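You operate a simulated robot arm through the tools that you are given. There is no shell and no other tool. Be economical: measure what you need, move in short steps, check, and stop when the job is done.

You run a simulated robot arm. Do the job below in one go: nothing can be reset, and whatever is moved stays where it is left.

Task
Take the printer's stencil to the blue mat and wipe it clean.
Fine: undo both clamps and leave them free; use the green pad with cleaner and put it back; the other stencils stay in the rack, the latch as it is. Set down upright: green pad. What is to be rubbed or washed off counts as gone when no trace of it is left.

It is judged by the outcome, as a careful person would: the job done as asked, and still so three seconds after it is handed in. It fails if anything else is knocked over, pushed out of place, dropped, spilled or broken.

Robot
A 6-joint arm with a two-finger parallel gripper, fixed in place. Base frame: the origin is at the foot of the arm, x ahead of it, y to its left, z up; the work surface is at about z = 0.824. Lengths are in m, angles in degrees, forces in N, time in s.
With the tool pointing down near the work surface it reaches from about 0.36 to 0.82 m from the base axis. Its first joint turns from -166.0 to 166.0 degrees. Payload 3.91 kg.
The tool frame sits at the grasp point between the pads (the TCP): z along the fingers, y along the line on which they close. The tips reach 0.03 m beyond it. The gripper opens to 0.11 m. The fingers are 0.02 m wide and 0.01 m thick; the gripper's body (0.048 by 0.112 m) begins 0.055 m behind the TCP.
Orientation is told as [roll, pitch, yaw] about the base's x, y, z axes, in that order, counted from this pose: with the fingers straight down and closing along the base's y, the tool's x points along the base's -x, its y along +y and its z along -z.

Tools
- The arm moves only by the tool move_arm. Its argument "deltas" is one flat list of numbers, 7 for each row, row after row: the opening, from 0 (shut) to 1 (fully open), then the shift along the tool's x, y, z in m, then the turn, a rotation vector about the tool's x, y, z in degrees. In form: [claw, tx, ty, tz, rx, ry, rz, claw, tx, ty, tz, rx, ry, rz, ...]. A call has 1 to 8 rows; each row is the pose to reach, as a shift and turn from the pose commanded when the call began, along the tool's axes at that moment. Each row takes 0.2 s and may step no farther than 0.05 m and 8.6 degrees from the row before; otherwise, or with a gripper value out of range, the whole call is refused. A pose out of reach is approached as far as the arm can. The call stops where the force on the tool passes 40 N (or 10 N more than at its start, if that is more) or the arm is blocked; 0.2 s more then pass. The fingers move at their own pace (about 0.045 m/s each) and stop on an object; they squeeze with about 43 N. The grip force told is the motor's: it shows also when the fingers shut on nothing. Time passes only in rows, and 0.2 s behind the last, so rows that repeat a pose let the fingers close. The reply holds the time, the measured pose of the TCP, the force on the tool along the base axes, the opening and the grip force, in the units named above and with some noise, with the torque about the TCP (base axes, N m) and any sound that the robot's microphone picked up, and new pictures: "views" is both (left out), scene, wrist or none.
- Cameras (640 x 400 px; columns grow to the right, rows downward): "scene" is fixed at [0.049, 0.4989, 1.4994]; the picture's right is [-0.51, -0.86, 0.00], its down [-0.49, 0.29, -0.82] and it looks along [0.70, -0.42, -0.57] (base axes); focal length 336 px, centre (320, 200). "wrist" rides on the gripper at [0.077, 0.007, -0.114] in the tool frame; the picture's right is [-0.09, 1.00, 0.00], its down [-0.80, -0.07, -0.59] and it looks along [-0.59, -0.05, 0.80] (tool axes); focal length 270 px, centre (320, 200). There is no depth. A picture from a camera that has moved, and an enlarged one, comes with that camera's place and axes in the base frame and with its lens.
- move_column(by): slides the trunk up (or, below 0, down) by that many m; the arm rides with it, the base frame stays. It gives what a move gives, with no picture.
- enlarge(camera, box): a new picture of the part [left, top, right, bottom] of that camera's present view, enlarged. The clock stands still meanwhile.
- close_job(): hands the job in; it is judged then, once.

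Go step by step. Nothing tells you positions but the pictures and the camera data: compare them with the known pose of the tool, close in by small moves and look again before you grip or let go. The budget is 120 turns and 200 pictures, counting those below and the enlarged ones. Unless the task says otherwise, let go and move clear before handing in, and close with one line.

The tools are called after "Call:" as a command line: name --argument value ..., lists and objects as JSON in quotes. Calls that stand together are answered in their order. move_arm: Moves the arm, as the interface text tells. Its arguments: {"type":"object","properties":{"deltas":{"type":"array","items":{"type":"number"}},"views":{"type":"string","enum":["both","scene","wrist","none"]}},"required":["deltas"]} The other tools are called the same way: move_column (by) slides the trunk up or down; enlarge (camera, box) takes an enlarged picture of a part of a camera's view; close_job () hands the job in.

At the start:

```text
time_s: 0.0
position: [0.4452, 0.0267, 1.2418]
tool_rot: [0.0, 0.0, 0.1]
contact_force: [-0.6, 0.4, -0.4]
moment: [-0.01, 0.01, 0.0]
grip_width: 0.1099
grasp_force: 0.0
trunk travel left (down, up): [-0.575, 0.035]
```

scene: 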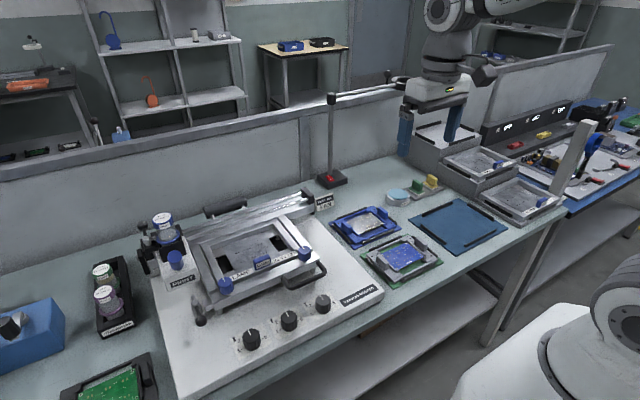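
wrist: 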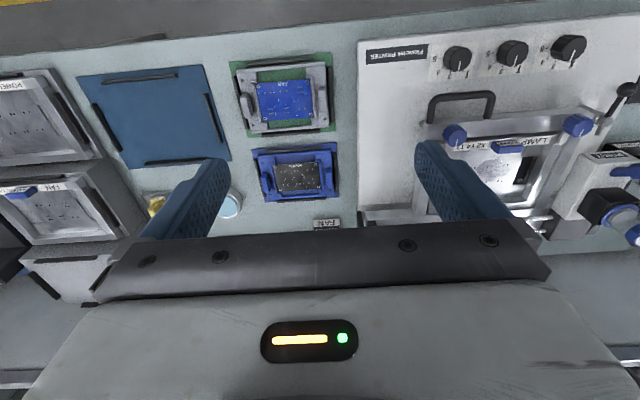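

I see the stencil printer at left with a framed stencil held by two blue clamps, the blue mat on the right, and sponges near a round dish. I'll look closer first.

Call:
enlarge --camera "scene" --box '[130, 180, 390, 342]'

Call:
enlarge --camera "scene" --box '[320, 100, 580, 262]'

Call:
enlarge --camera "wrist" --box '[400, 20, 640, 250]'

Call:
enlarge --camera "wrist" --box '[0, 40, 360, 260]'

```text
2.46 times, centred on (260, 261) of scene
camera zoom: at [0.049, 0.4989, 1.4994], right [-0.51, -0.86, 0.0], down [-0.49, 0.29, -0.82], along [0.7, -0.42, -0.57], focal length 827 px, centre (468, 50)
```

zoom: 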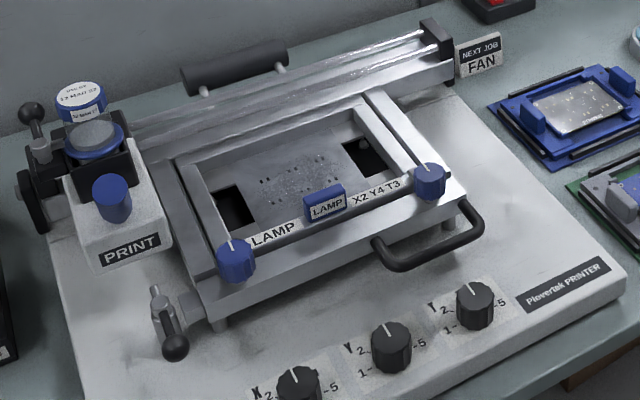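

```text
2.46 times, centred on (450, 181) of scene
camera zoom: at [0.049, 0.4989, 1.4994], right [-0.51, -0.86, 0.0], down [-0.49, 0.29, -0.82], along [0.7, -0.42, -0.57], focal length 827 px, centre (0, 247)
```

zoom: 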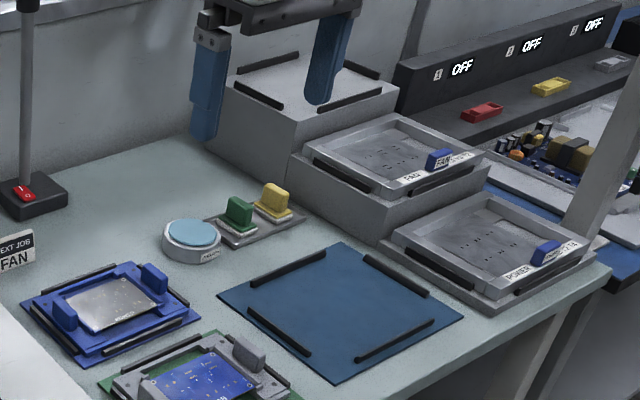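

```text
1.74 times, centred on (520, 135) of wrist
camera zoom: at [0.3679, 0.0333, 1.3572], right [0.09, 1.0, 0.0], down [0.8, -0.07, 0.59], along [0.59, -0.05, -0.8], focal length 470 px, centre (-28, 313)
```

zoom: 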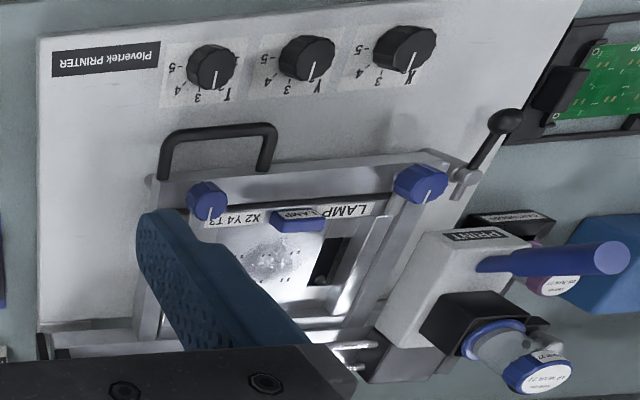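

```text
1.78 times, centred on (180, 150) of wrist
camera zoom: at [0.3679, 0.0333, 1.3572], right [0.09, 1.0, 0.0], down [0.8, -0.07, 0.59], along [0.59, -0.05, -0.8], focal length 480 px, centre (569, 289)
```

zoom: 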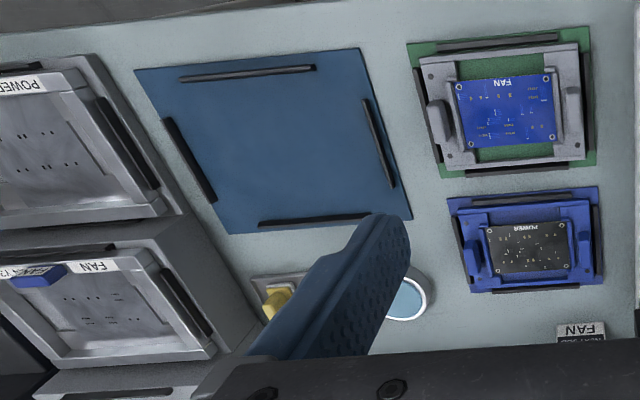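

Clamps triangulate to about (0.558, 0.235, 0.95) and (0.558, 0.425, 0.95). I'll move the wrist camera above the first clamp to see how it works.

Call:
move_arm --deltas '[1, -0.02, 0.035, 0.022, 0, 0, 0, 1, -0.04, 0.07, 0.044, 0, 0, 0, 1, -0.06, 0.105, 0.066, 0, 0, 0, 1, -0.075, 0.14, 0.088, 0, 0, 0, 1, -0.09, 0.175, 0.11, 0, 0, 0, 1, -0.1, 0.208, 0.122, 0, 0, 0]' --views "both"

Call:
enlarge --camera "wrist" --box '[160, 0, 480, 200]'

```text
time_s: 1.4
position: [0.5462, 0.2367, 1.1163]
tool_rot: [-0.1, 0.0, 0.0]
contact_force: [0.0, 0.0, -1.1]
moment: [0.01, -0.02, 0.02]
grip_width: 0.1101
grasp_force: 0.0
trunk travel left (down, up): [-0.575, 0.035]
camera wrist: at [0.4679, 0.2431, 1.2337], right [0.09, 1.0, 0.0], down [0.8, -0.07, 0.59], along [0.59, -0.05, -0.8], focal length 270 px, centre (320, 200)
```

scene: 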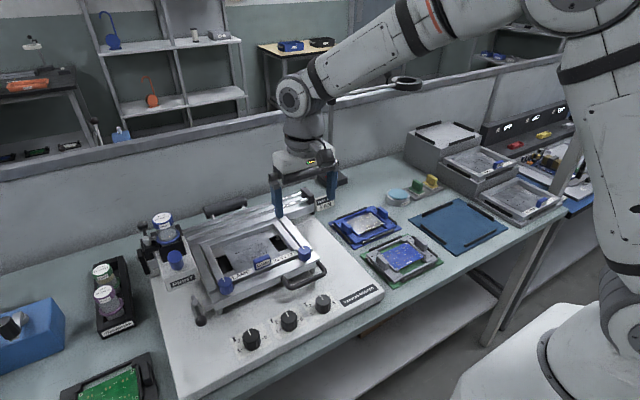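
wrist: 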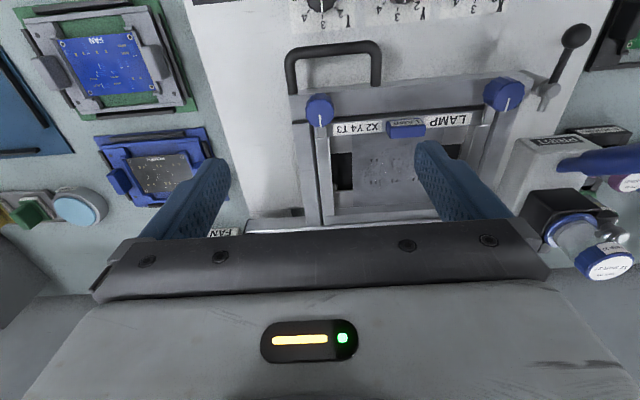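

```text
2.00 times, centred on (320, 100) of wrist
camera zoom: at [0.4679, 0.2431, 1.2337], right [0.09, 1.0, 0.0], down [0.8, -0.07, 0.59], along [0.59, -0.05, -0.8], focal length 541 px, centre (320, 400)
```

zoom: 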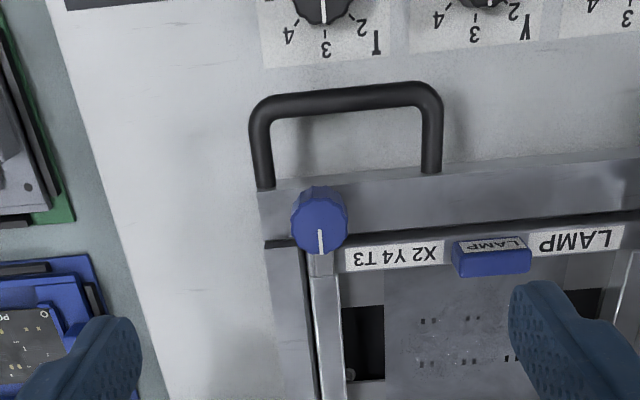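

The first clamp's knob is below the fingers, its white line pointing at the stencil. I'll go lower to see its tongue and knob shape.

Call:
move_arm --deltas '[1, -0.005, 0, 0.04, 0, 0, 0, 1, -0.01, -0.001, 0.08, 0, 0, 0, 1, -0.01, -0.001, 0.09, 0, 0, 0]' --views "wrist"

Call:
enlarge --camera "wrist" --box '[220, 90, 420, 215]'

Call:
enlarge --camera "scene" --box '[210, 200, 340, 300]'

```text
time_s: 2.2
position: [0.5542, 0.2351, 1.028]
tool_rot: [-0.1, 0.0, 0.1]
contact_force: [-0.5, -0.2, 0.0]
moment: [0.0, -0.02, 0.01]
grip_width: 0.1099
grasp_force: 0.1
trunk travel left (down, up): [-0.575, 0.035]
camera wrist: at [0.4765, 0.2398, 1.1435], right [0.09, 1.0, 0.0], down [0.8, -0.07, 0.59], along [0.59, -0.05, -0.8], focal length 270 px, centre (320, 200)
```

wrist: 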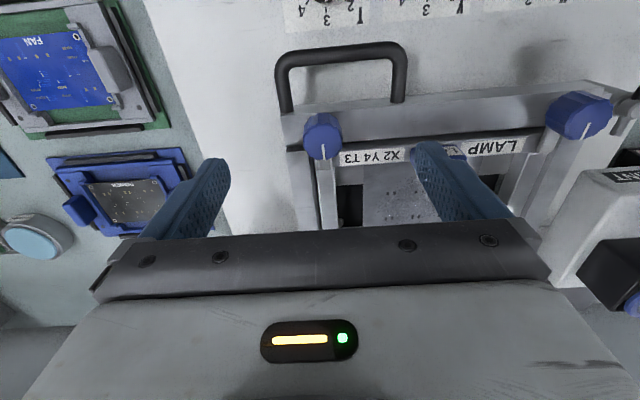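

```text
3.20 times, centred on (320, 152) of wrist
camera zoom: at [0.4765, 0.2398, 1.1435], right [0.09, 1.0, 0.0], down [0.8, -0.07, 0.59], along [0.59, -0.05, -0.8], focal length 865 px, centre (320, 352)
```

zoom: 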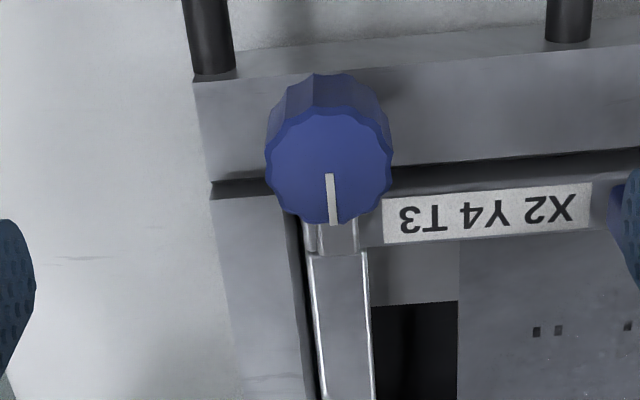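

```text
4.00 times, centred on (275, 250) of scene
camera zoom: at [0.049, 0.4989, 1.4994], right [-0.51, -0.86, 0.0], down [-0.49, 0.29, -0.82], along [0.7, -0.42, -0.57], focal length 1344 px, centre (500, 0)
```

zoom: 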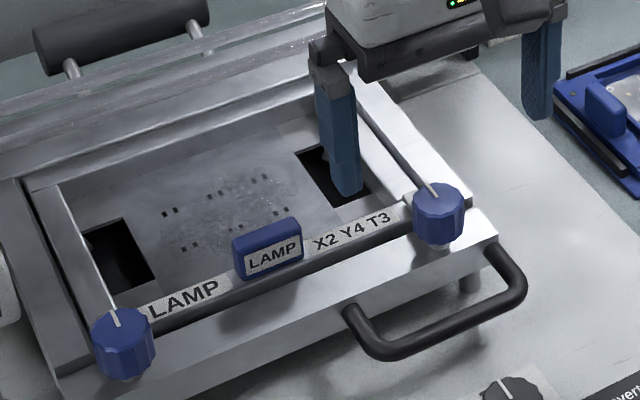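

The knob is about 29 mm wide with its top near z 0.96 and centre (0.559, 0.235). I'll narrow the fingers and lower around it, checking before gripping.

Call:
move_arm --deltas '[0.55, -0.005, 0, 0, 0, 0, 0, 0.55, -0.005, 0, 0, 0, 0, 0, 0.55, -0.005, 0, 0.02, 0, 0, 0, 0.55, -0.005, 0, 0.045, 0, 0, 0, 0.55, -0.005, 0, 0.061, 0, 0, 0]' --views "both"

Call:
enlarge --camera "scene" --box '[210, 200, 340, 300]'

```text
time_s: 3.4
position: [0.5592, 0.2357, 0.9667]
tool_rot: [0.0, 0.0, 0.0]
contact_force: [-0.6, 0.2, -0.1]
moment: [-0.02, 0.06, 0.05]
grip_width: 0.0604
grasp_force: 0.0
trunk travel left (down, up): [-0.575, 0.035]
camera wrist: at [0.4832, 0.2412, 1.0827], right [0.09, 1.0, 0.0], down [0.8, -0.07, 0.59], along [0.59, -0.05, -0.8], focal length 270 px, centre (320, 200)
```

scene: 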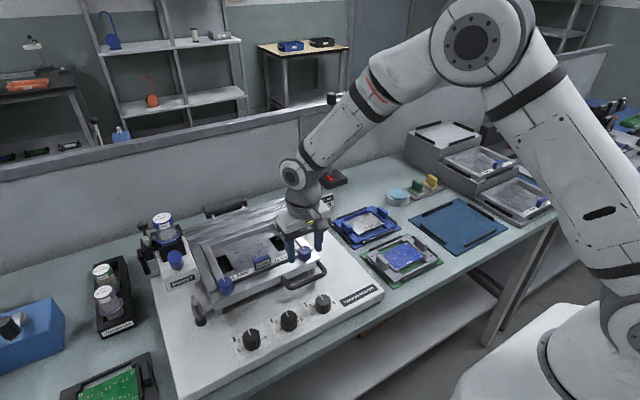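
wrist: 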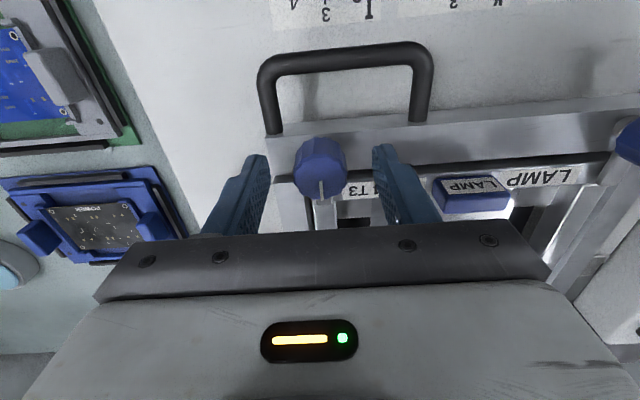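

```text
4.00 times, centred on (275, 250) of scene
camera zoom: at [0.049, 0.4989, 1.4994], right [-0.51, -0.86, 0.0], down [-0.49, 0.29, -0.82], along [0.7, -0.42, -0.57], focal length 1344 px, centre (500, 0)
```

zoom: 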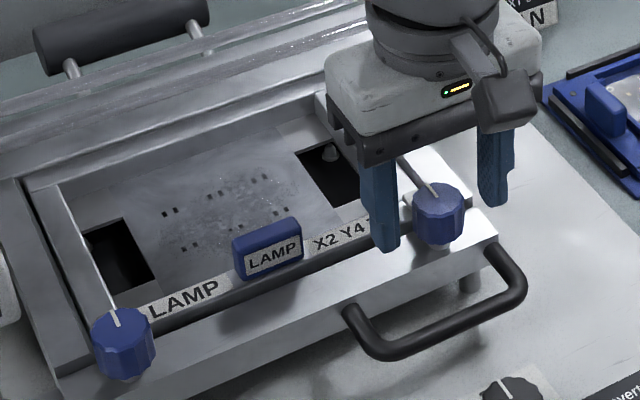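

The fingers straddle the knob evenly. I'll close on it and see what is felt.

Call:
move_arm --deltas '[0, 0, 0, 0, 0, 0, 0, 0, 0, 0, 0, 0, 0, 0, 0, 0, 0, 0, 0, 0, 0, 0, 0, 0, 0, 0, 0, 0]' --views "wrist"

```text
time_s: 4.4
position: [0.5605, 0.2355, 0.9668]
tool_rot: [0.0, 0.0, 0.1]
contact_force: [0.0, -0.6, -1.6]
moment: [0.47, -0.17, 0.01]
grip_width: 0.0295
grasp_force: 45.1
trunk travel left (down, up): [-0.575, 0.035]
camera wrist: at [0.4832, 0.2411, 1.0828], right [0.09, 1.0, 0.0], down [0.8, -0.07, 0.59], along [0.59, -0.05, -0.8], focal length 270 px, centre (320, 200)
```

wrist: 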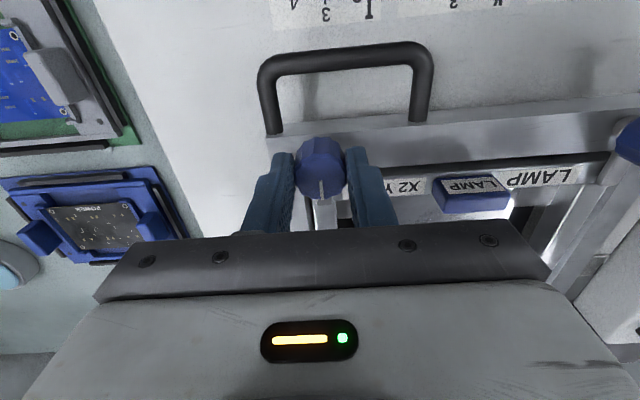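

The knob is held (29.5 mm). I'll try a counter-clockwise turn gently and watch the torque.

Call:
move_arm --deltas '[0, 0, 0, 0, 0, 0, -5, 0, 0, 0, 0, 0, 0, -10, 0, 0, 0, 0, 0, 0, -15]' --views "wrist"

```text
time_s: 5.2
position: [0.5603, 0.2347, 0.967]
tool_rot: [0.0, 0.1, 15.1]
contact_force: [-0.7, -2.1, -5.0]
moment: [0.05, -0.04, -0.21]
grip_width: 0.0288
grasp_force: 45.3
trunk travel left (down, up): [-0.575, 0.035]
camera wrist: at [0.4843, 0.2205, 1.0832], right [-0.18, 0.98, 0.0], down [0.79, 0.14, 0.59], along [0.58, 0.1, -0.8], focal length 270 px, centre (320, 200)
```

wrist: 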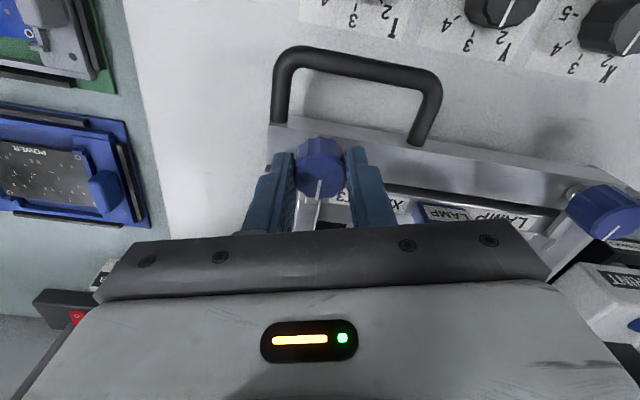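

The knob turns with the gripper at light torque. I continue counter-clockwise.

Call:
move_arm --deltas '[0, 0, 0, 0, 0, 0, -8, 0, 0, 0, 0, 0, 0, -16, 0, 0, 0, 0, 0, 0, -24, 0, 0, 0, 0, 0, 0, -32, 0, 0, 0, 0, 0, 0, -40, 0, 0, 0, 0, 0, 0, -48, 0, 0, 0, 0, 0, 0, -56, 0, 0, 0, 0, 0, 0, -64]' --views "both"

Call:
enlarge --camera "scene" --box '[210, 200, 340, 300]'

```text
time_s: 7.0
position: [0.562, 0.2339, 0.9679]
tool_rot: [0.0, 0.0, 79.1]
contact_force: [13.4, -7.9, 2.0]
moment: [-0.02, -0.31, -0.78]
grip_width: 0.0287
grasp_force: 45.0
trunk travel left (down, up): [-0.575, 0.035]
camera wrist: at [0.5404, 0.1585, 1.0838], right [-0.96, 0.27, 0.0], down [0.22, 0.77, 0.6], along [0.16, 0.57, -0.8], focal length 270 px, centre (320, 200)
```

scene: 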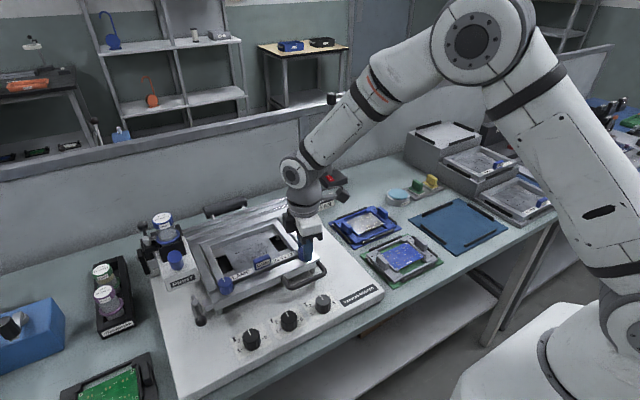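
wrist: 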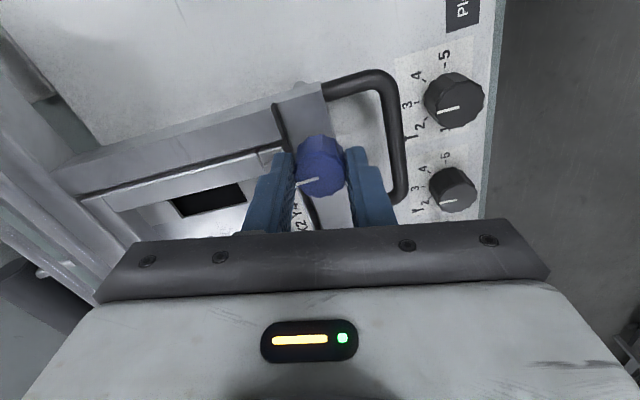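

```text
4.00 times, centred on (275, 250) of scene
camera zoom: at [0.049, 0.4989, 1.4994], right [-0.51, -0.86, 0.0], down [-0.49, 0.29, -0.82], along [0.7, -0.42, -0.57], focal length 1344 px, centre (500, 0)
```

zoom: 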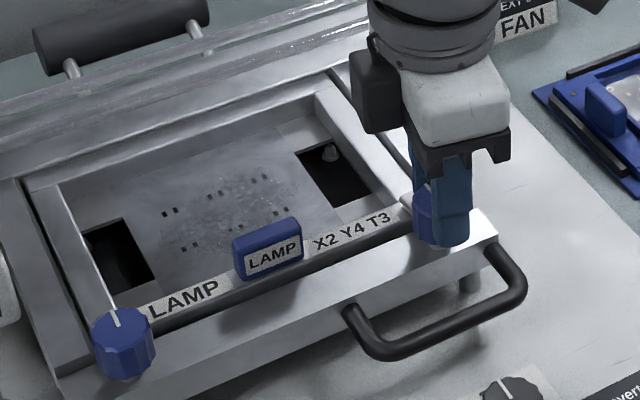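

The knob met a stop counter-clockwise and slipped back, its line still toward the stencil. I'll turn clockwise from here, with the same grip.

Call:
move_arm --deltas '[0, 0, 0, 0, 0, 0, 8, 0, 0, 0, 0, 0, 0, 16, 0, 0, 0, 0, 0, 0, 24, 0, 0, 0, 0, 0, 0, 32, 0, 0, 0, 0, 0, 0, 40]' --views "wrist"

```text
time_s: 8.2
position: [0.5626, 0.2347, 0.9681]
tool_rot: [0.0, 0.0, 39.1]
contact_force: [13.7, 2.5, 4.7]
moment: [0.62, -1.1, -0.03]
grip_width: 0.029
grasp_force: 45.1
trunk travel left (down, up): [-0.575, 0.035]
camera wrist: at [0.4967, 0.1904, 1.0839], right [-0.56, 0.83, 0.0], down [0.67, 0.45, 0.6], along [0.49, 0.33, -0.8], focal length 270 px, centre (320, 200)
```

wrist: 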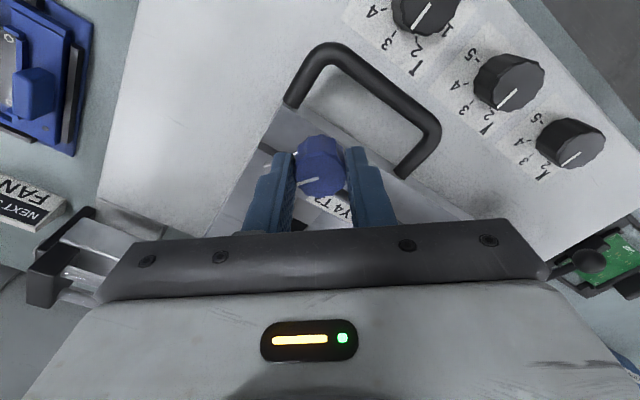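

The knob now turns clockwise freely with the gripper. Continue to about 90 degrees.

Call:
move_arm --deltas '[0, 0, 0, 0, 0, 0, 8, 0, 0, 0, 0, 0, 0, 16, 0, 0, 0, 0, 0, 0, 24, 0, 0, 0, 0, 0, 0, 32, 0, 0, 0, 0, 0, 0, 40, 0, 0, 0, 0, 0, 0, 48]' --views "wrist"

Call:
enlarge --camera "scene" --box '[210, 200, 340, 300]'

```text
time_s: 9.6
position: [0.5604, 0.2365, 0.9685]
tool_rot: [0.0, 0.0, -9.1]
contact_force: [14.4, 8.1, 8.0]
moment: [0.18, -1.17, 0.03]
grip_width: 0.0287
grasp_force: 44.8
trunk travel left (down, up): [-0.575, 0.035]
camera wrist: at [0.4857, 0.2536, 1.0839], right [0.24, 0.97, 0.0], down [0.78, -0.2, 0.59], along [0.58, -0.15, -0.8], focal length 270 px, centre (320, 200)
```

wrist: 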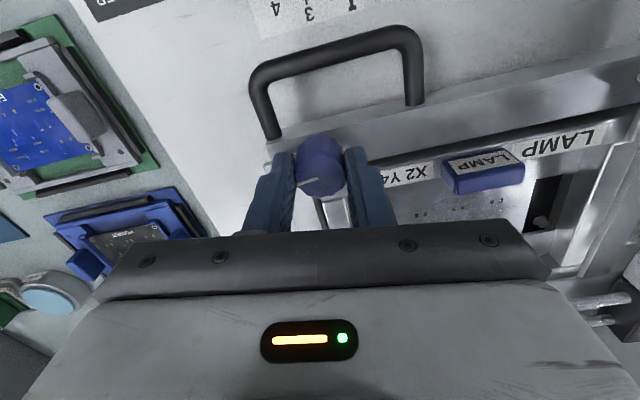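

```text
4.00 times, centred on (275, 250) of scene
camera zoom: at [0.049, 0.4989, 1.4994], right [-0.51, -0.86, 0.0], down [-0.49, 0.29, -0.82], along [0.7, -0.42, -0.57], focal length 1344 px, centre (500, 0)
```

zoom: 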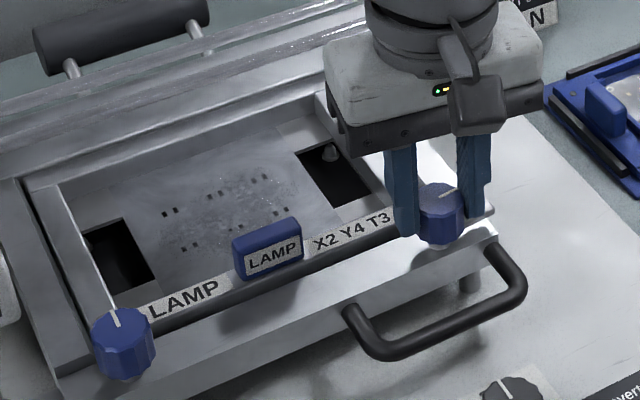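

The line now points away from the stencil (toward -y). I'll let go, rise and look.

Call:
move_arm --deltas '[0.3, 0, 0, 0, 0, 0, 0, 0.5, 0, 0, 0, 0, 0, 0, 0.55, 0, 0, -0.03, 0, 0, 0, 0.55, 0, 0, -0.08, 0, 0, 0]' --views "wrist"

Call:
enlarge --camera "wrist" --box '[220, 90, 420, 215]'

Call:
enlarge --camera "scene" --box '[210, 200, 340, 300]'

```text
time_s: 10.6
position: [0.5577, 0.235, 1.0501]
tool_rot: [-0.1, 0.1, -8.9]
contact_force: [0.2, 0.3, -0.4]
moment: [-0.02, -0.01, 0.0]
grip_width: 0.0604
grasp_force: 0.1
trunk travel left (down, up): [-0.575, 0.035]
camera wrist: at [0.4829, 0.2532, 1.1649], right [0.24, 0.97, 0.0], down [0.78, -0.19, 0.59], along [0.58, -0.14, -0.8], focal length 270 px, centre (320, 200)
```

wrist: 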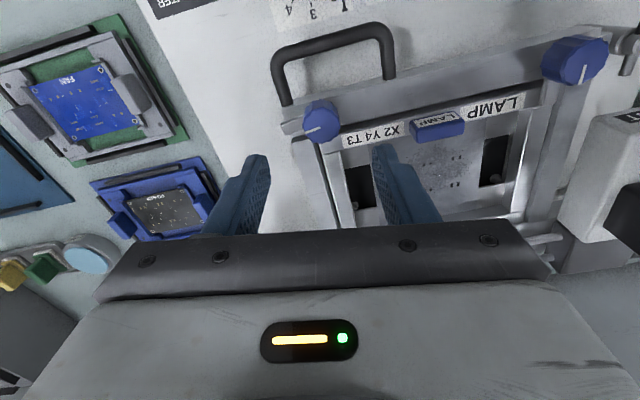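

```text
3.20 times, centred on (320, 152) of wrist
camera zoom: at [0.4829, 0.2532, 1.1649], right [0.24, 0.97, 0.0], down [0.78, -0.19, 0.59], along [0.58, -0.14, -0.8], focal length 865 px, centre (320, 352)
```

zoom: 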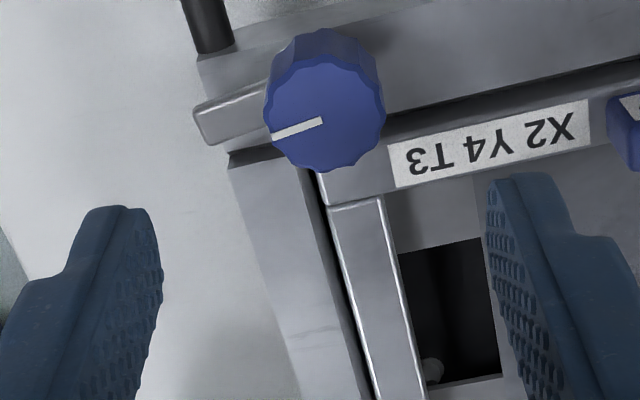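

```text
4.00 times, centred on (275, 250) of scene
camera zoom: at [0.049, 0.4989, 1.4994], right [-0.51, -0.86, 0.0], down [-0.49, 0.29, -0.82], along [0.7, -0.42, -0.57], focal length 1344 px, centre (500, 0)
```

zoom: 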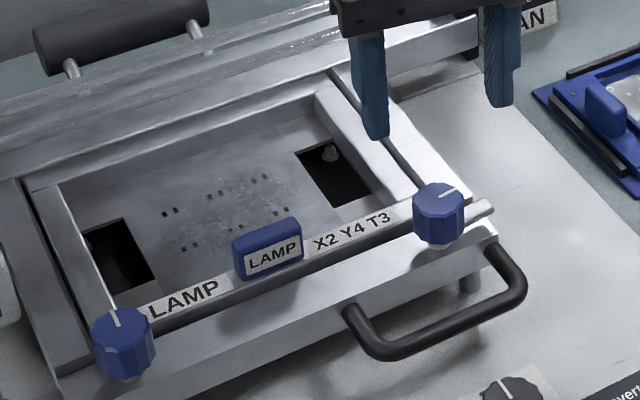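

Clamp A's tongue is clear of the stencil. Next I go over to clamp B at (0.559, 0.425), squaring the tool.

Call:
move_arm --deltas '[0.55, 0.007, 0.047, 0, 0, 0, -3, 0.55, 0.0145, 0.094, 0, 0, 0, -6, 0.55, 0.022, 0.141, 0, 0, 0, -9, 0.55, 0.0287, 0.188, 0, 0, 0, -9]' --views "wrist"

Call:
enlarge --camera "wrist" --box '[220, 90, 420, 215]'

```text
time_s: 11.6
position: [0.5606, 0.4257, 1.0474]
tool_rot: [-0.2, 0.1, 0.1]
contact_force: [0.5, -0.1, -0.2]
moment: [-0.02, 0.02, 0.01]
grip_width: 0.0604
grasp_force: 0.0
trunk travel left (down, up): [-0.575, 0.035]
camera wrist: at [0.4841, 0.4319, 1.1629], right [0.09, 1.0, 0.0], down [0.8, -0.07, 0.59], along [0.59, -0.05, -0.8], focal length 270 px, centre (320, 200)
```

wrist: 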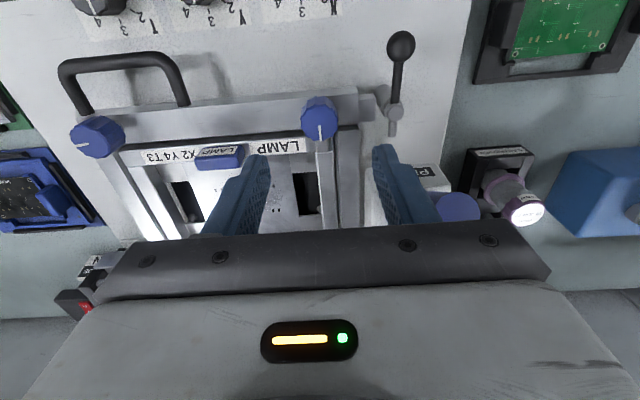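

```text
3.20 times, centred on (320, 152) of wrist
camera zoom: at [0.4841, 0.4319, 1.1629], right [0.09, 1.0, 0.0], down [0.8, -0.07, 0.59], along [0.59, -0.05, -0.8], focal length 865 px, centre (320, 352)
```

zoom: 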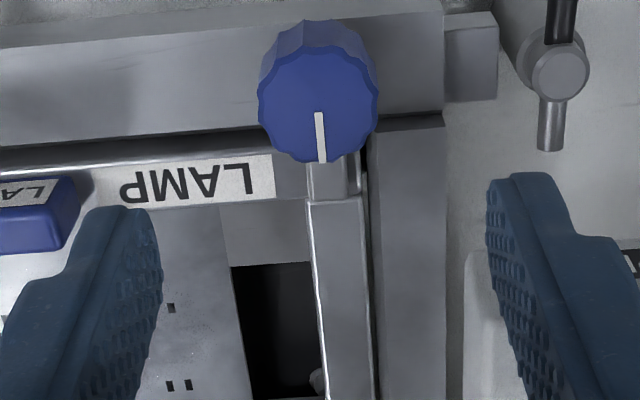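

The tool is right over clamp B; the latch lever lies clear at y≈0.49. I lower and grip.

Call:
move_arm --deltas '[0.55, 0, 0, 0.04, 0, 0, 0, 0.55, 0, 0, 0.08, 0, 0, 0, 0, 0, 0, 0.08, 0, 0, 0, 0, 0, 0, 0.08, 0, 0, 0, 0, 0, 0, 0.08, 0, 0, 0]' --views "none"

Call:
move_arm --deltas '[0, 0, 0, 0, 0, 0, -8, 0, 0, 0, 0, 0, 0, -16, 0, 0, 0, 0, 0, 0, -24, 0, 0, 0, 0, 0, 0, -32, 0, 0, 0, 0, 0, 0, -40]' --views "wrist"

```text
time_s: 12.8
position: [0.5618, 0.4253, 0.9676]
tool_rot: [0.0, 0.0, 0.1]
contact_force: [-2.5, 2.8, 0.2]
moment: [0.4, 0.1, 0.03]
grip_width: 0.0297
grasp_force: 41.4
trunk travel left (down, up): [-0.575, 0.035]
```

```text
time_s: 14.0
position: [0.5617, 0.4254, 0.9679]
tool_rot: [0.0, 0.1, 40.2]
contact_force: [0.7, 0.2, -6.5]
moment: [0.37, 0.15, -0.05]
grip_width: 0.0295
grasp_force: 44.9
trunk travel left (down, up): [-0.575, 0.035]
camera wrist: at [0.4983, 0.3794, 1.0831], right [-0.58, 0.82, 0.0], down [0.66, 0.46, 0.59], along [0.49, 0.34, -0.8], focal length 270 px, centre (320, 200)
```

wrist: 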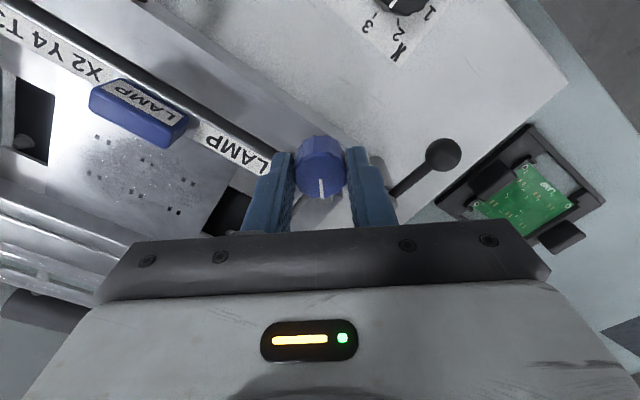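

Clamp B turns freely counter-clockwise; continue to about 88 degrees, then release.

Call:
move_arm --deltas '[0, 0, 0, 0, 0, 0, -8, 0, 0, 0, 0, 0, 0, -16, 0, 0, 0, 0, 0, 0, -24, 0, 0, 0, 0, 0, 0, -32, 0, 0, 0, 0, 0, 0, -40, 0, 0, 0, 0, 0, 0, -48]' --views "wrist"

Call:
move_arm --deltas '[0.3, 0, 0, 0, 0, 0, 0, 0.5, 0, 0, 0, 0, 0, 0, 0.55, 0, 0, -0.03, 0, 0, 0, 0.55, 0, 0, -0.08, 0, 0, 0]' --views "wrist"

Call:
enlarge --camera "scene" --box '[190, 200, 340, 300]'

```text
time_s: 15.4
position: [0.5619, 0.4243, 0.9688]
tool_rot: [0.2, 0.1, 88.3]
contact_force: [5.6, -4.7, -8.0]
moment: [0.01, 0.34, -0.04]
grip_width: 0.0294
grasp_force: 44.5
trunk travel left (down, up): [-0.575, 0.035]
camera wrist: at [0.5531, 0.3469, 1.0834], right [-0.99, 0.12, 0.0], down [0.1, 0.8, 0.59], along [0.07, 0.59, -0.8], focal length 270 px, centre (320, 200)
```

wrist: 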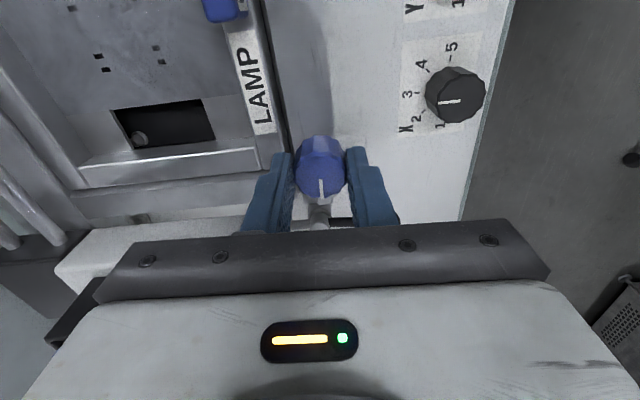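

```text
time_s: 16.4
position: [0.5609, 0.4224, 1.0482]
tool_rot: [0.0, 0.0, 88.1]
contact_force: [-0.1, 0.2, -0.1]
moment: [0.05, 0.0, 0.01]
grip_width: 0.0606
grasp_force: 0.0
trunk travel left (down, up): [-0.575, 0.035]
camera wrist: at [0.5522, 0.3456, 1.1626], right [-0.99, 0.12, 0.0], down [0.1, 0.8, 0.59], along [0.07, 0.59, -0.8], focal length 270 px, centre (320, 200)
```

wrist: 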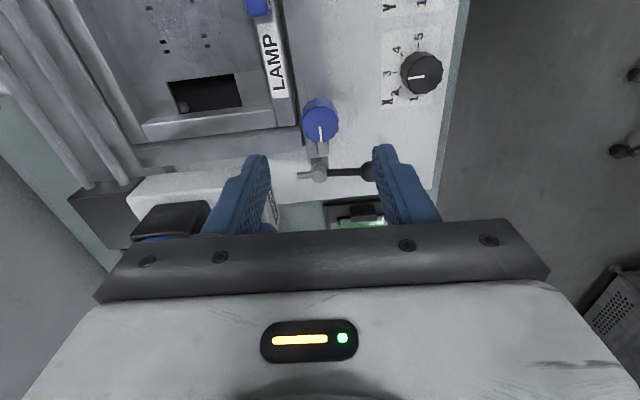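

```text
4.00 times, centred on (265, 250) of scene
camera zoom: at [0.049, 0.4989, 1.4994], right [-0.51, -0.86, 0.0], down [-0.49, 0.29, -0.82], along [0.7, -0.42, -0.57], focal length 1344 px, centre (540, 0)
```

zoom: 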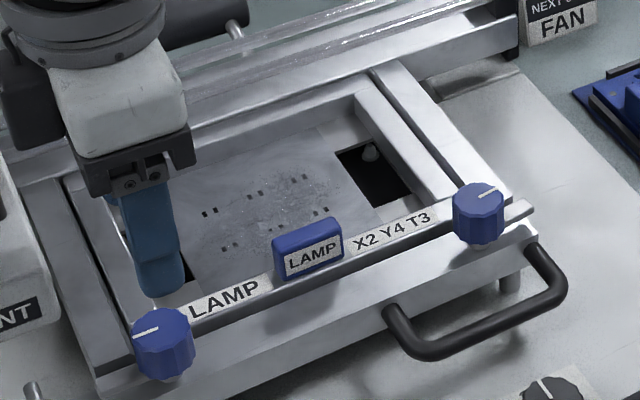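

Both clamps are free. The mat computes to axis-aligned, centre about (0.54, -0.305), so no turn of the stencil is needed. Now I move over the stencil's blue tab to study it.

Call:
move_arm --deltas '[0.55, 0.046, -0.0145, 0, 0, 0, -1, 0.55, 0.0915, -0.029, 0, 0, 0, -2]' --views "wrist"

Call:
enlarge --camera "wrist" --box '[160, 40, 480, 240]'

Call:
enlarge --camera "scene" --box '[180, 180, 340, 300]'

```text
time_s: 17.0
position: [0.5883, 0.3285, 1.0475]
tool_rot: [-0.1, 0.1, 90.1]
contact_force: [-0.1, -0.3, -0.2]
moment: [0.0, 0.01, -0.01]
grip_width: 0.0605
grasp_force: 0.1
trunk travel left (down, up): [-0.575, 0.035]
camera wrist: at [0.5809, 0.2509, 1.1624], right [-1.0, 0.09, 0.0], down [0.07, 0.8, 0.59], along [0.05, 0.59, -0.8], focal length 270 px, centre (320, 200)
```

wrist: 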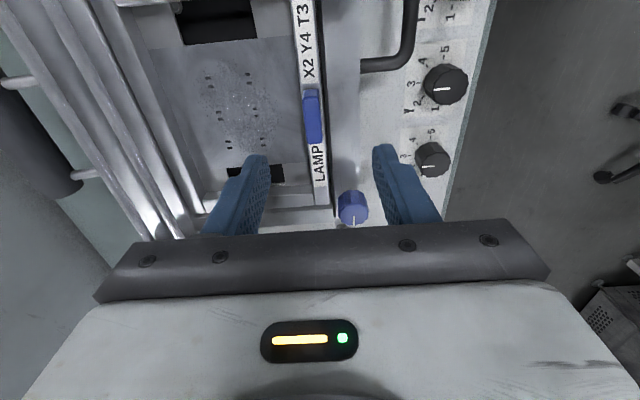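

```text
2.00 times, centred on (320, 140) of wrist
camera zoom: at [0.5809, 0.2509, 1.1624], right [-1.0, 0.09, 0.0], down [0.07, 0.8, 0.59], along [0.05, 0.59, -0.8], focal length 541 px, centre (320, 320)
```

zoom: 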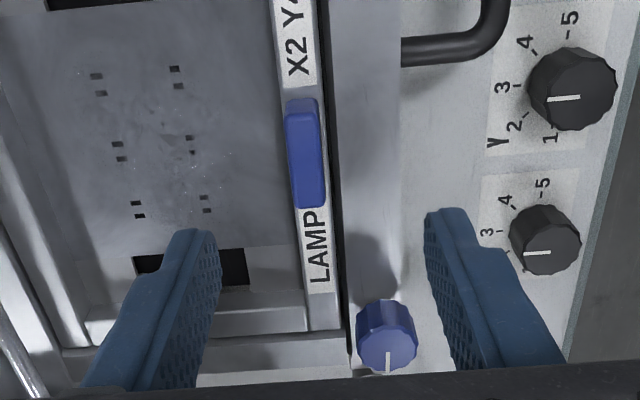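

```text
3.33 times, centred on (260, 240) of scene
camera zoom: at [0.049, 0.4989, 1.4994], right [-0.51, -0.86, 0.0], down [-0.49, 0.29, -0.82], along [0.7, -0.42, -0.57], focal length 1120 px, centre (520, 67)
```

zoom: 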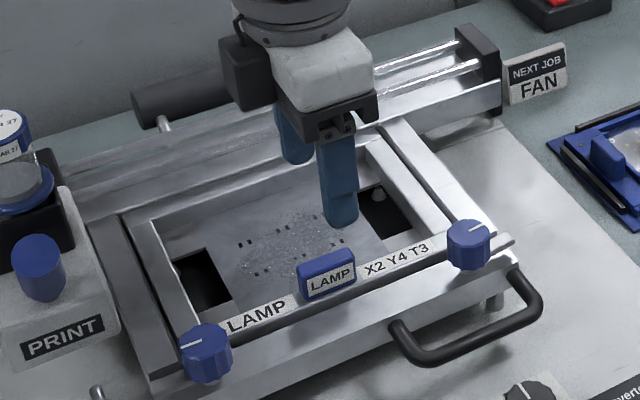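

The tab sits about (0.592, 0.327), z 0.925–0.948, thin along x, so the present yaw suits. I lower around it.

Call:
move_arm --deltas '[0.45, 0.0015, -0.0037, 0.04, 0, 0, 0, 0.45, 0.0015, -0.0037, 0.075, 0, 0, 0, 0.45, 0.0015, -0.0037, 0.086, 0, 0, 0]' --views "wrist"

Call:
enlarge --camera "wrist" --box '[220, 90, 420, 215]'

Call:
enlarge --camera "scene" --box '[210, 200, 340, 300]'

```text
time_s: 17.8
position: [0.5923, 0.3293, 0.9624]
tool_rot: [0.0, 0.0, 90.0]
contact_force: [-0.8, 0.3, -0.7]
moment: [-0.03, -0.02, -0.03]
grip_width: 0.0495
grasp_force: 0.0
trunk travel left (down, up): [-0.575, 0.035]
camera wrist: at [0.5847, 0.2524, 1.0777], right [-1.0, 0.09, 0.0], down [0.07, 0.8, 0.59], along [0.05, 0.59, -0.8], focal length 270 px, centre (320, 200)
```

wrist: 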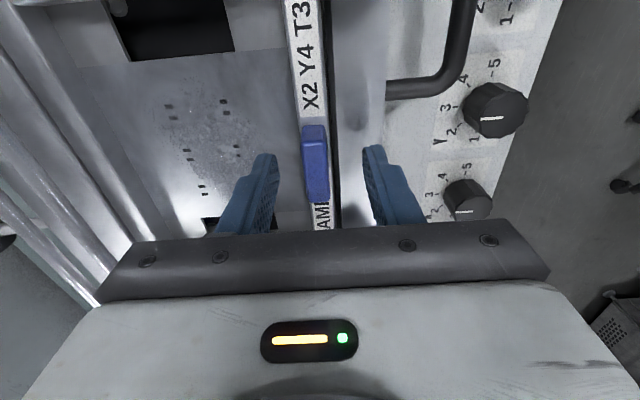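

```text
3.20 times, centred on (320, 152) of wrist
camera zoom: at [0.5847, 0.2524, 1.0777], right [-1.0, 0.09, 0.0], down [0.07, 0.8, 0.59], along [0.05, 0.59, -0.8], focal length 865 px, centre (320, 352)
```

zoom: 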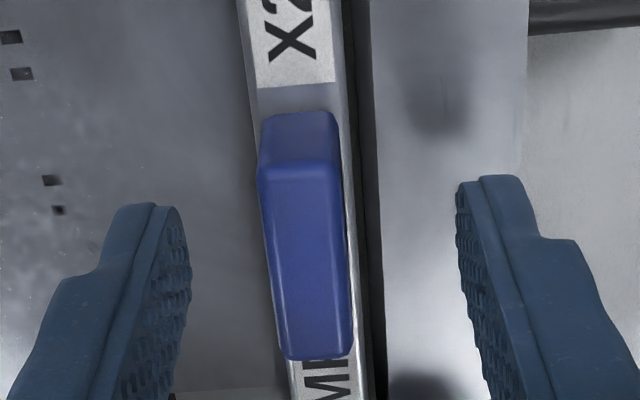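

```text
4.00 times, centred on (275, 250) of scene
camera zoom: at [0.049, 0.4989, 1.4994], right [-0.51, -0.86, 0.0], down [-0.49, 0.29, -0.82], along [0.7, -0.42, -0.57], focal length 1344 px, centre (500, 0)
```

zoom: 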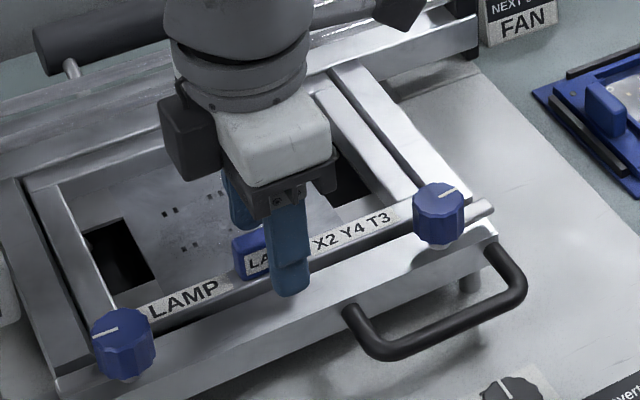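

The tab is centred within 2 mm. I shift slightly, lower 4 mm and close.

Call:
move_arm --deltas '[0.45, 0, -0.002, 0.004, 0, 0, 0, 0.1, 0, -0.002, 0.004, 0, 0, 0, 0, 0, -0.002, 0.004, 0, 0, 0, 0, 0, -0.002, 0.004, 0, 0, 0, 0, 0, -0.002, 0.004, 0, 0, 0]' --views "wrist"

```text
time_s: 19.0
position: [0.5938, 0.3301, 0.9594]
tool_rot: [0.0, -0.1, 90.1]
contact_force: [0.8, 0.0, 0.9]
moment: [0.02, -0.04, -0.04]
grip_width: 0.0136
grasp_force: 42.8
trunk travel left (down, up): [-0.575, 0.035]
camera wrist: at [0.5867, 0.252, 1.0744], right [-1.0, 0.09, 0.0], down [0.07, 0.8, 0.59], along [0.05, 0.59, -0.8], focal length 270 px, centre (320, 200)
```

wrist: 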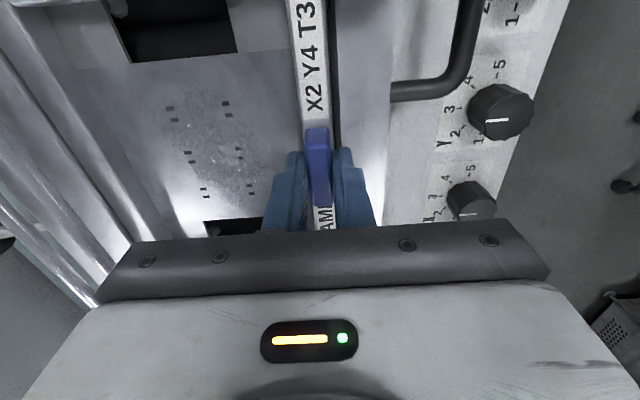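

The tab is gripped (13.6 mm). I lift a little and check load and whether the rear is caught.

Call:
move_arm --deltas '[0, 0, 0, -0.004, 0, 0, 0, 0, 0, 0, -0.008, 0, 0, 0, 0, 0, 0, -0.012, 0, 0, 0]' --views "both"

Call:
enlarge --camera "scene" --box '[180, 180, 340, 300]'

```text
time_s: 19.8
position: [0.5931, 0.3306, 0.9708]
tool_rot: [0.0, 0.0, 90.0]
contact_force: [-1.0, 0.0, -2.2]
moment: [-0.03, 0.12, 0.02]
grip_width: 0.0136
grasp_force: 43.8
trunk travel left (down, up): [-0.575, 0.035]
camera wrist: at [0.5858, 0.2527, 1.0863], right [-1.0, 0.09, 0.0], down [0.07, 0.8, 0.59], along [0.05, 0.59, -0.8], focal length 270 px, centre (320, 200)
```

scene: 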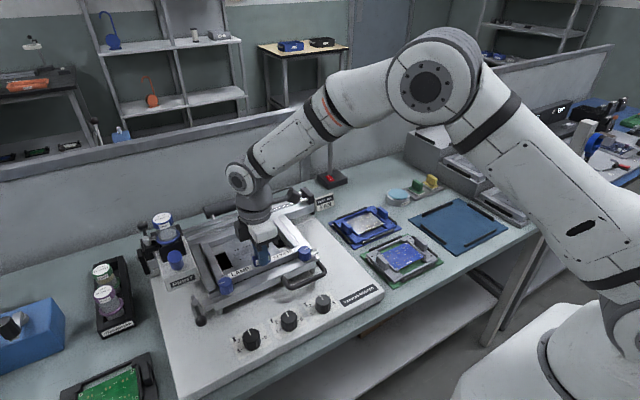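
wrist: 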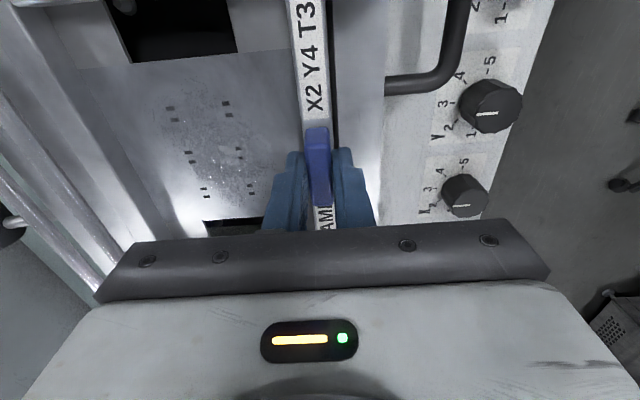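

```text
3.33 times, centred on (260, 240) of scene
camera zoom: at [0.049, 0.4989, 1.4994], right [-0.51, -0.86, 0.0], down [-0.49, 0.29, -0.82], along [0.7, -0.42, -0.57], focal length 1120 px, centre (520, 67)
```

zoom: 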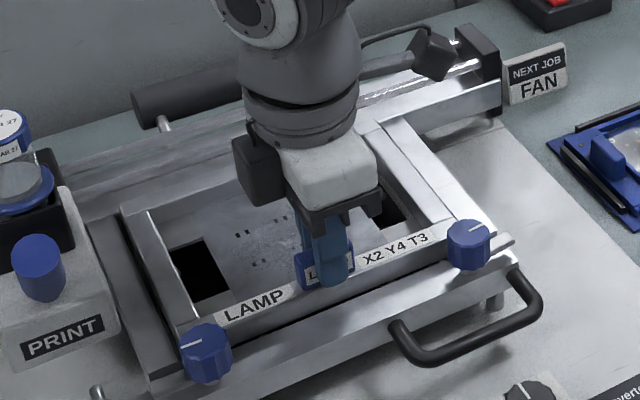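

It lifts freely, level, weighing about 0.2 kg. I lift further.

Call:
move_arm --deltas '[0, 0, 0, -0.01, 0, 0, 0, 0, 0, 0, -0.03, 0, 0, 0, 0, 0, 0, -0.06, 0, 0, 0, 0, 0, 0, -0.09, 0, 0, 0, 0, 0, 0, -0.12, 0, 0, 0]' --views "both"

Call:
enlarge --camera "scene" --box '[140, 120, 380, 300]'

```text
time_s: 21.0
position: [0.5945, 0.3289, 1.0895]
tool_rot: [0.0, 0.0, 90.0]
contact_force: [-0.3, 0.5, 0.1]
moment: [0.02, -0.02, 0.03]
grip_width: 0.0002
grasp_force: 37.9
trunk travel left (down, up): [-0.575, 0.035]
camera wrist: at [0.5874, 0.2517, 1.2044], right [-1.0, 0.09, 0.0], down [0.07, 0.8, 0.59], along [0.05, 0.59, -0.8], focal length 270 px, centre (320, 200)
```

scene: 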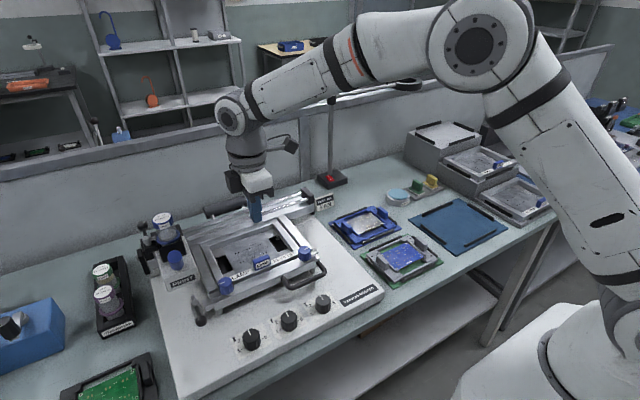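
wrist: 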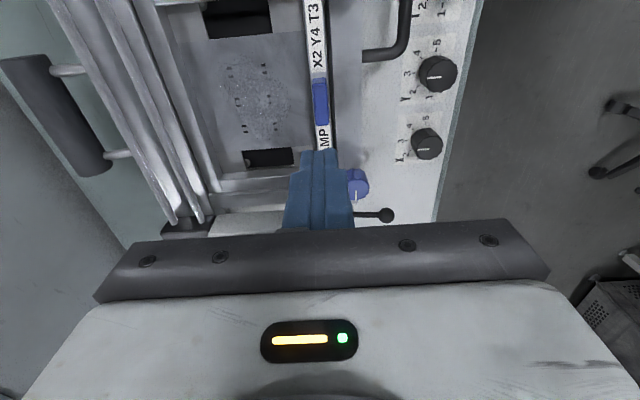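

```text
2.22 times, centred on (260, 210) of scene
camera zoom: at [0.049, 0.4989, 1.4994], right [-0.51, -0.86, 0.0], down [-0.49, 0.29, -0.82], along [0.7, -0.42, -0.57], focal length 746 px, centre (453, 178)
```

zoom: 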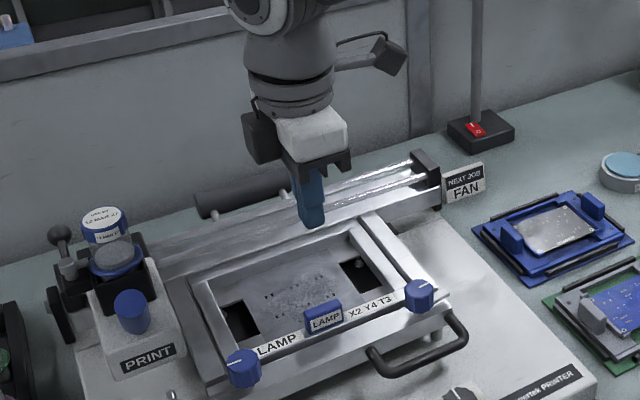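

The tab slipped out of the fingers; the stencil appears back in its seat. I look closely at its state and at the rear edge before retrying.

Call:
enlarge --camera "scene" --box '[180, 190, 340, 300]'

Call:
enlarge --camera "wrist" --box '[120, 0, 440, 200]'

```text
3.64 times, centred on (260, 245) of scene
camera zoom: at [0.049, 0.4989, 1.4994], right [-0.51, -0.86, 0.0], down [-0.49, 0.29, -0.82], along [0.7, -0.42, -0.57], focal length 1221 px, centre (538, 36)
```

zoom: 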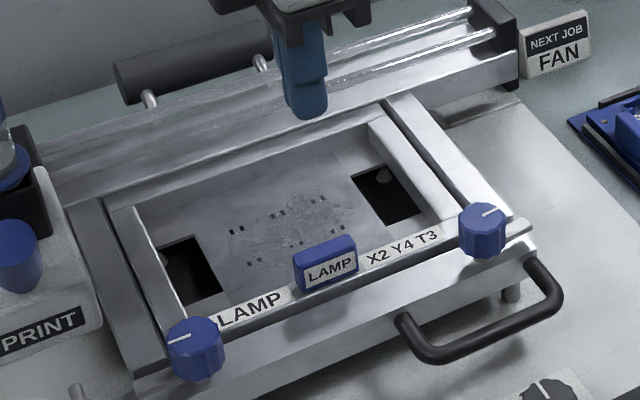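

```text
2.00 times, centred on (280, 100) of wrist
camera zoom: at [0.5874, 0.2517, 1.2044], right [-1.0, 0.09, 0.0], down [0.07, 0.8, 0.59], along [0.05, 0.59, -0.8], focal length 541 px, centre (400, 400)
```

zoom: 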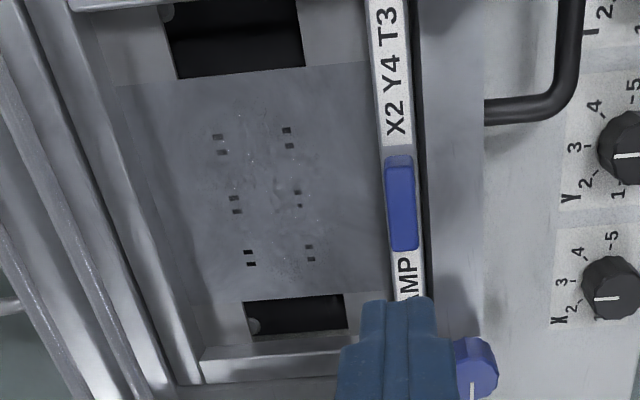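

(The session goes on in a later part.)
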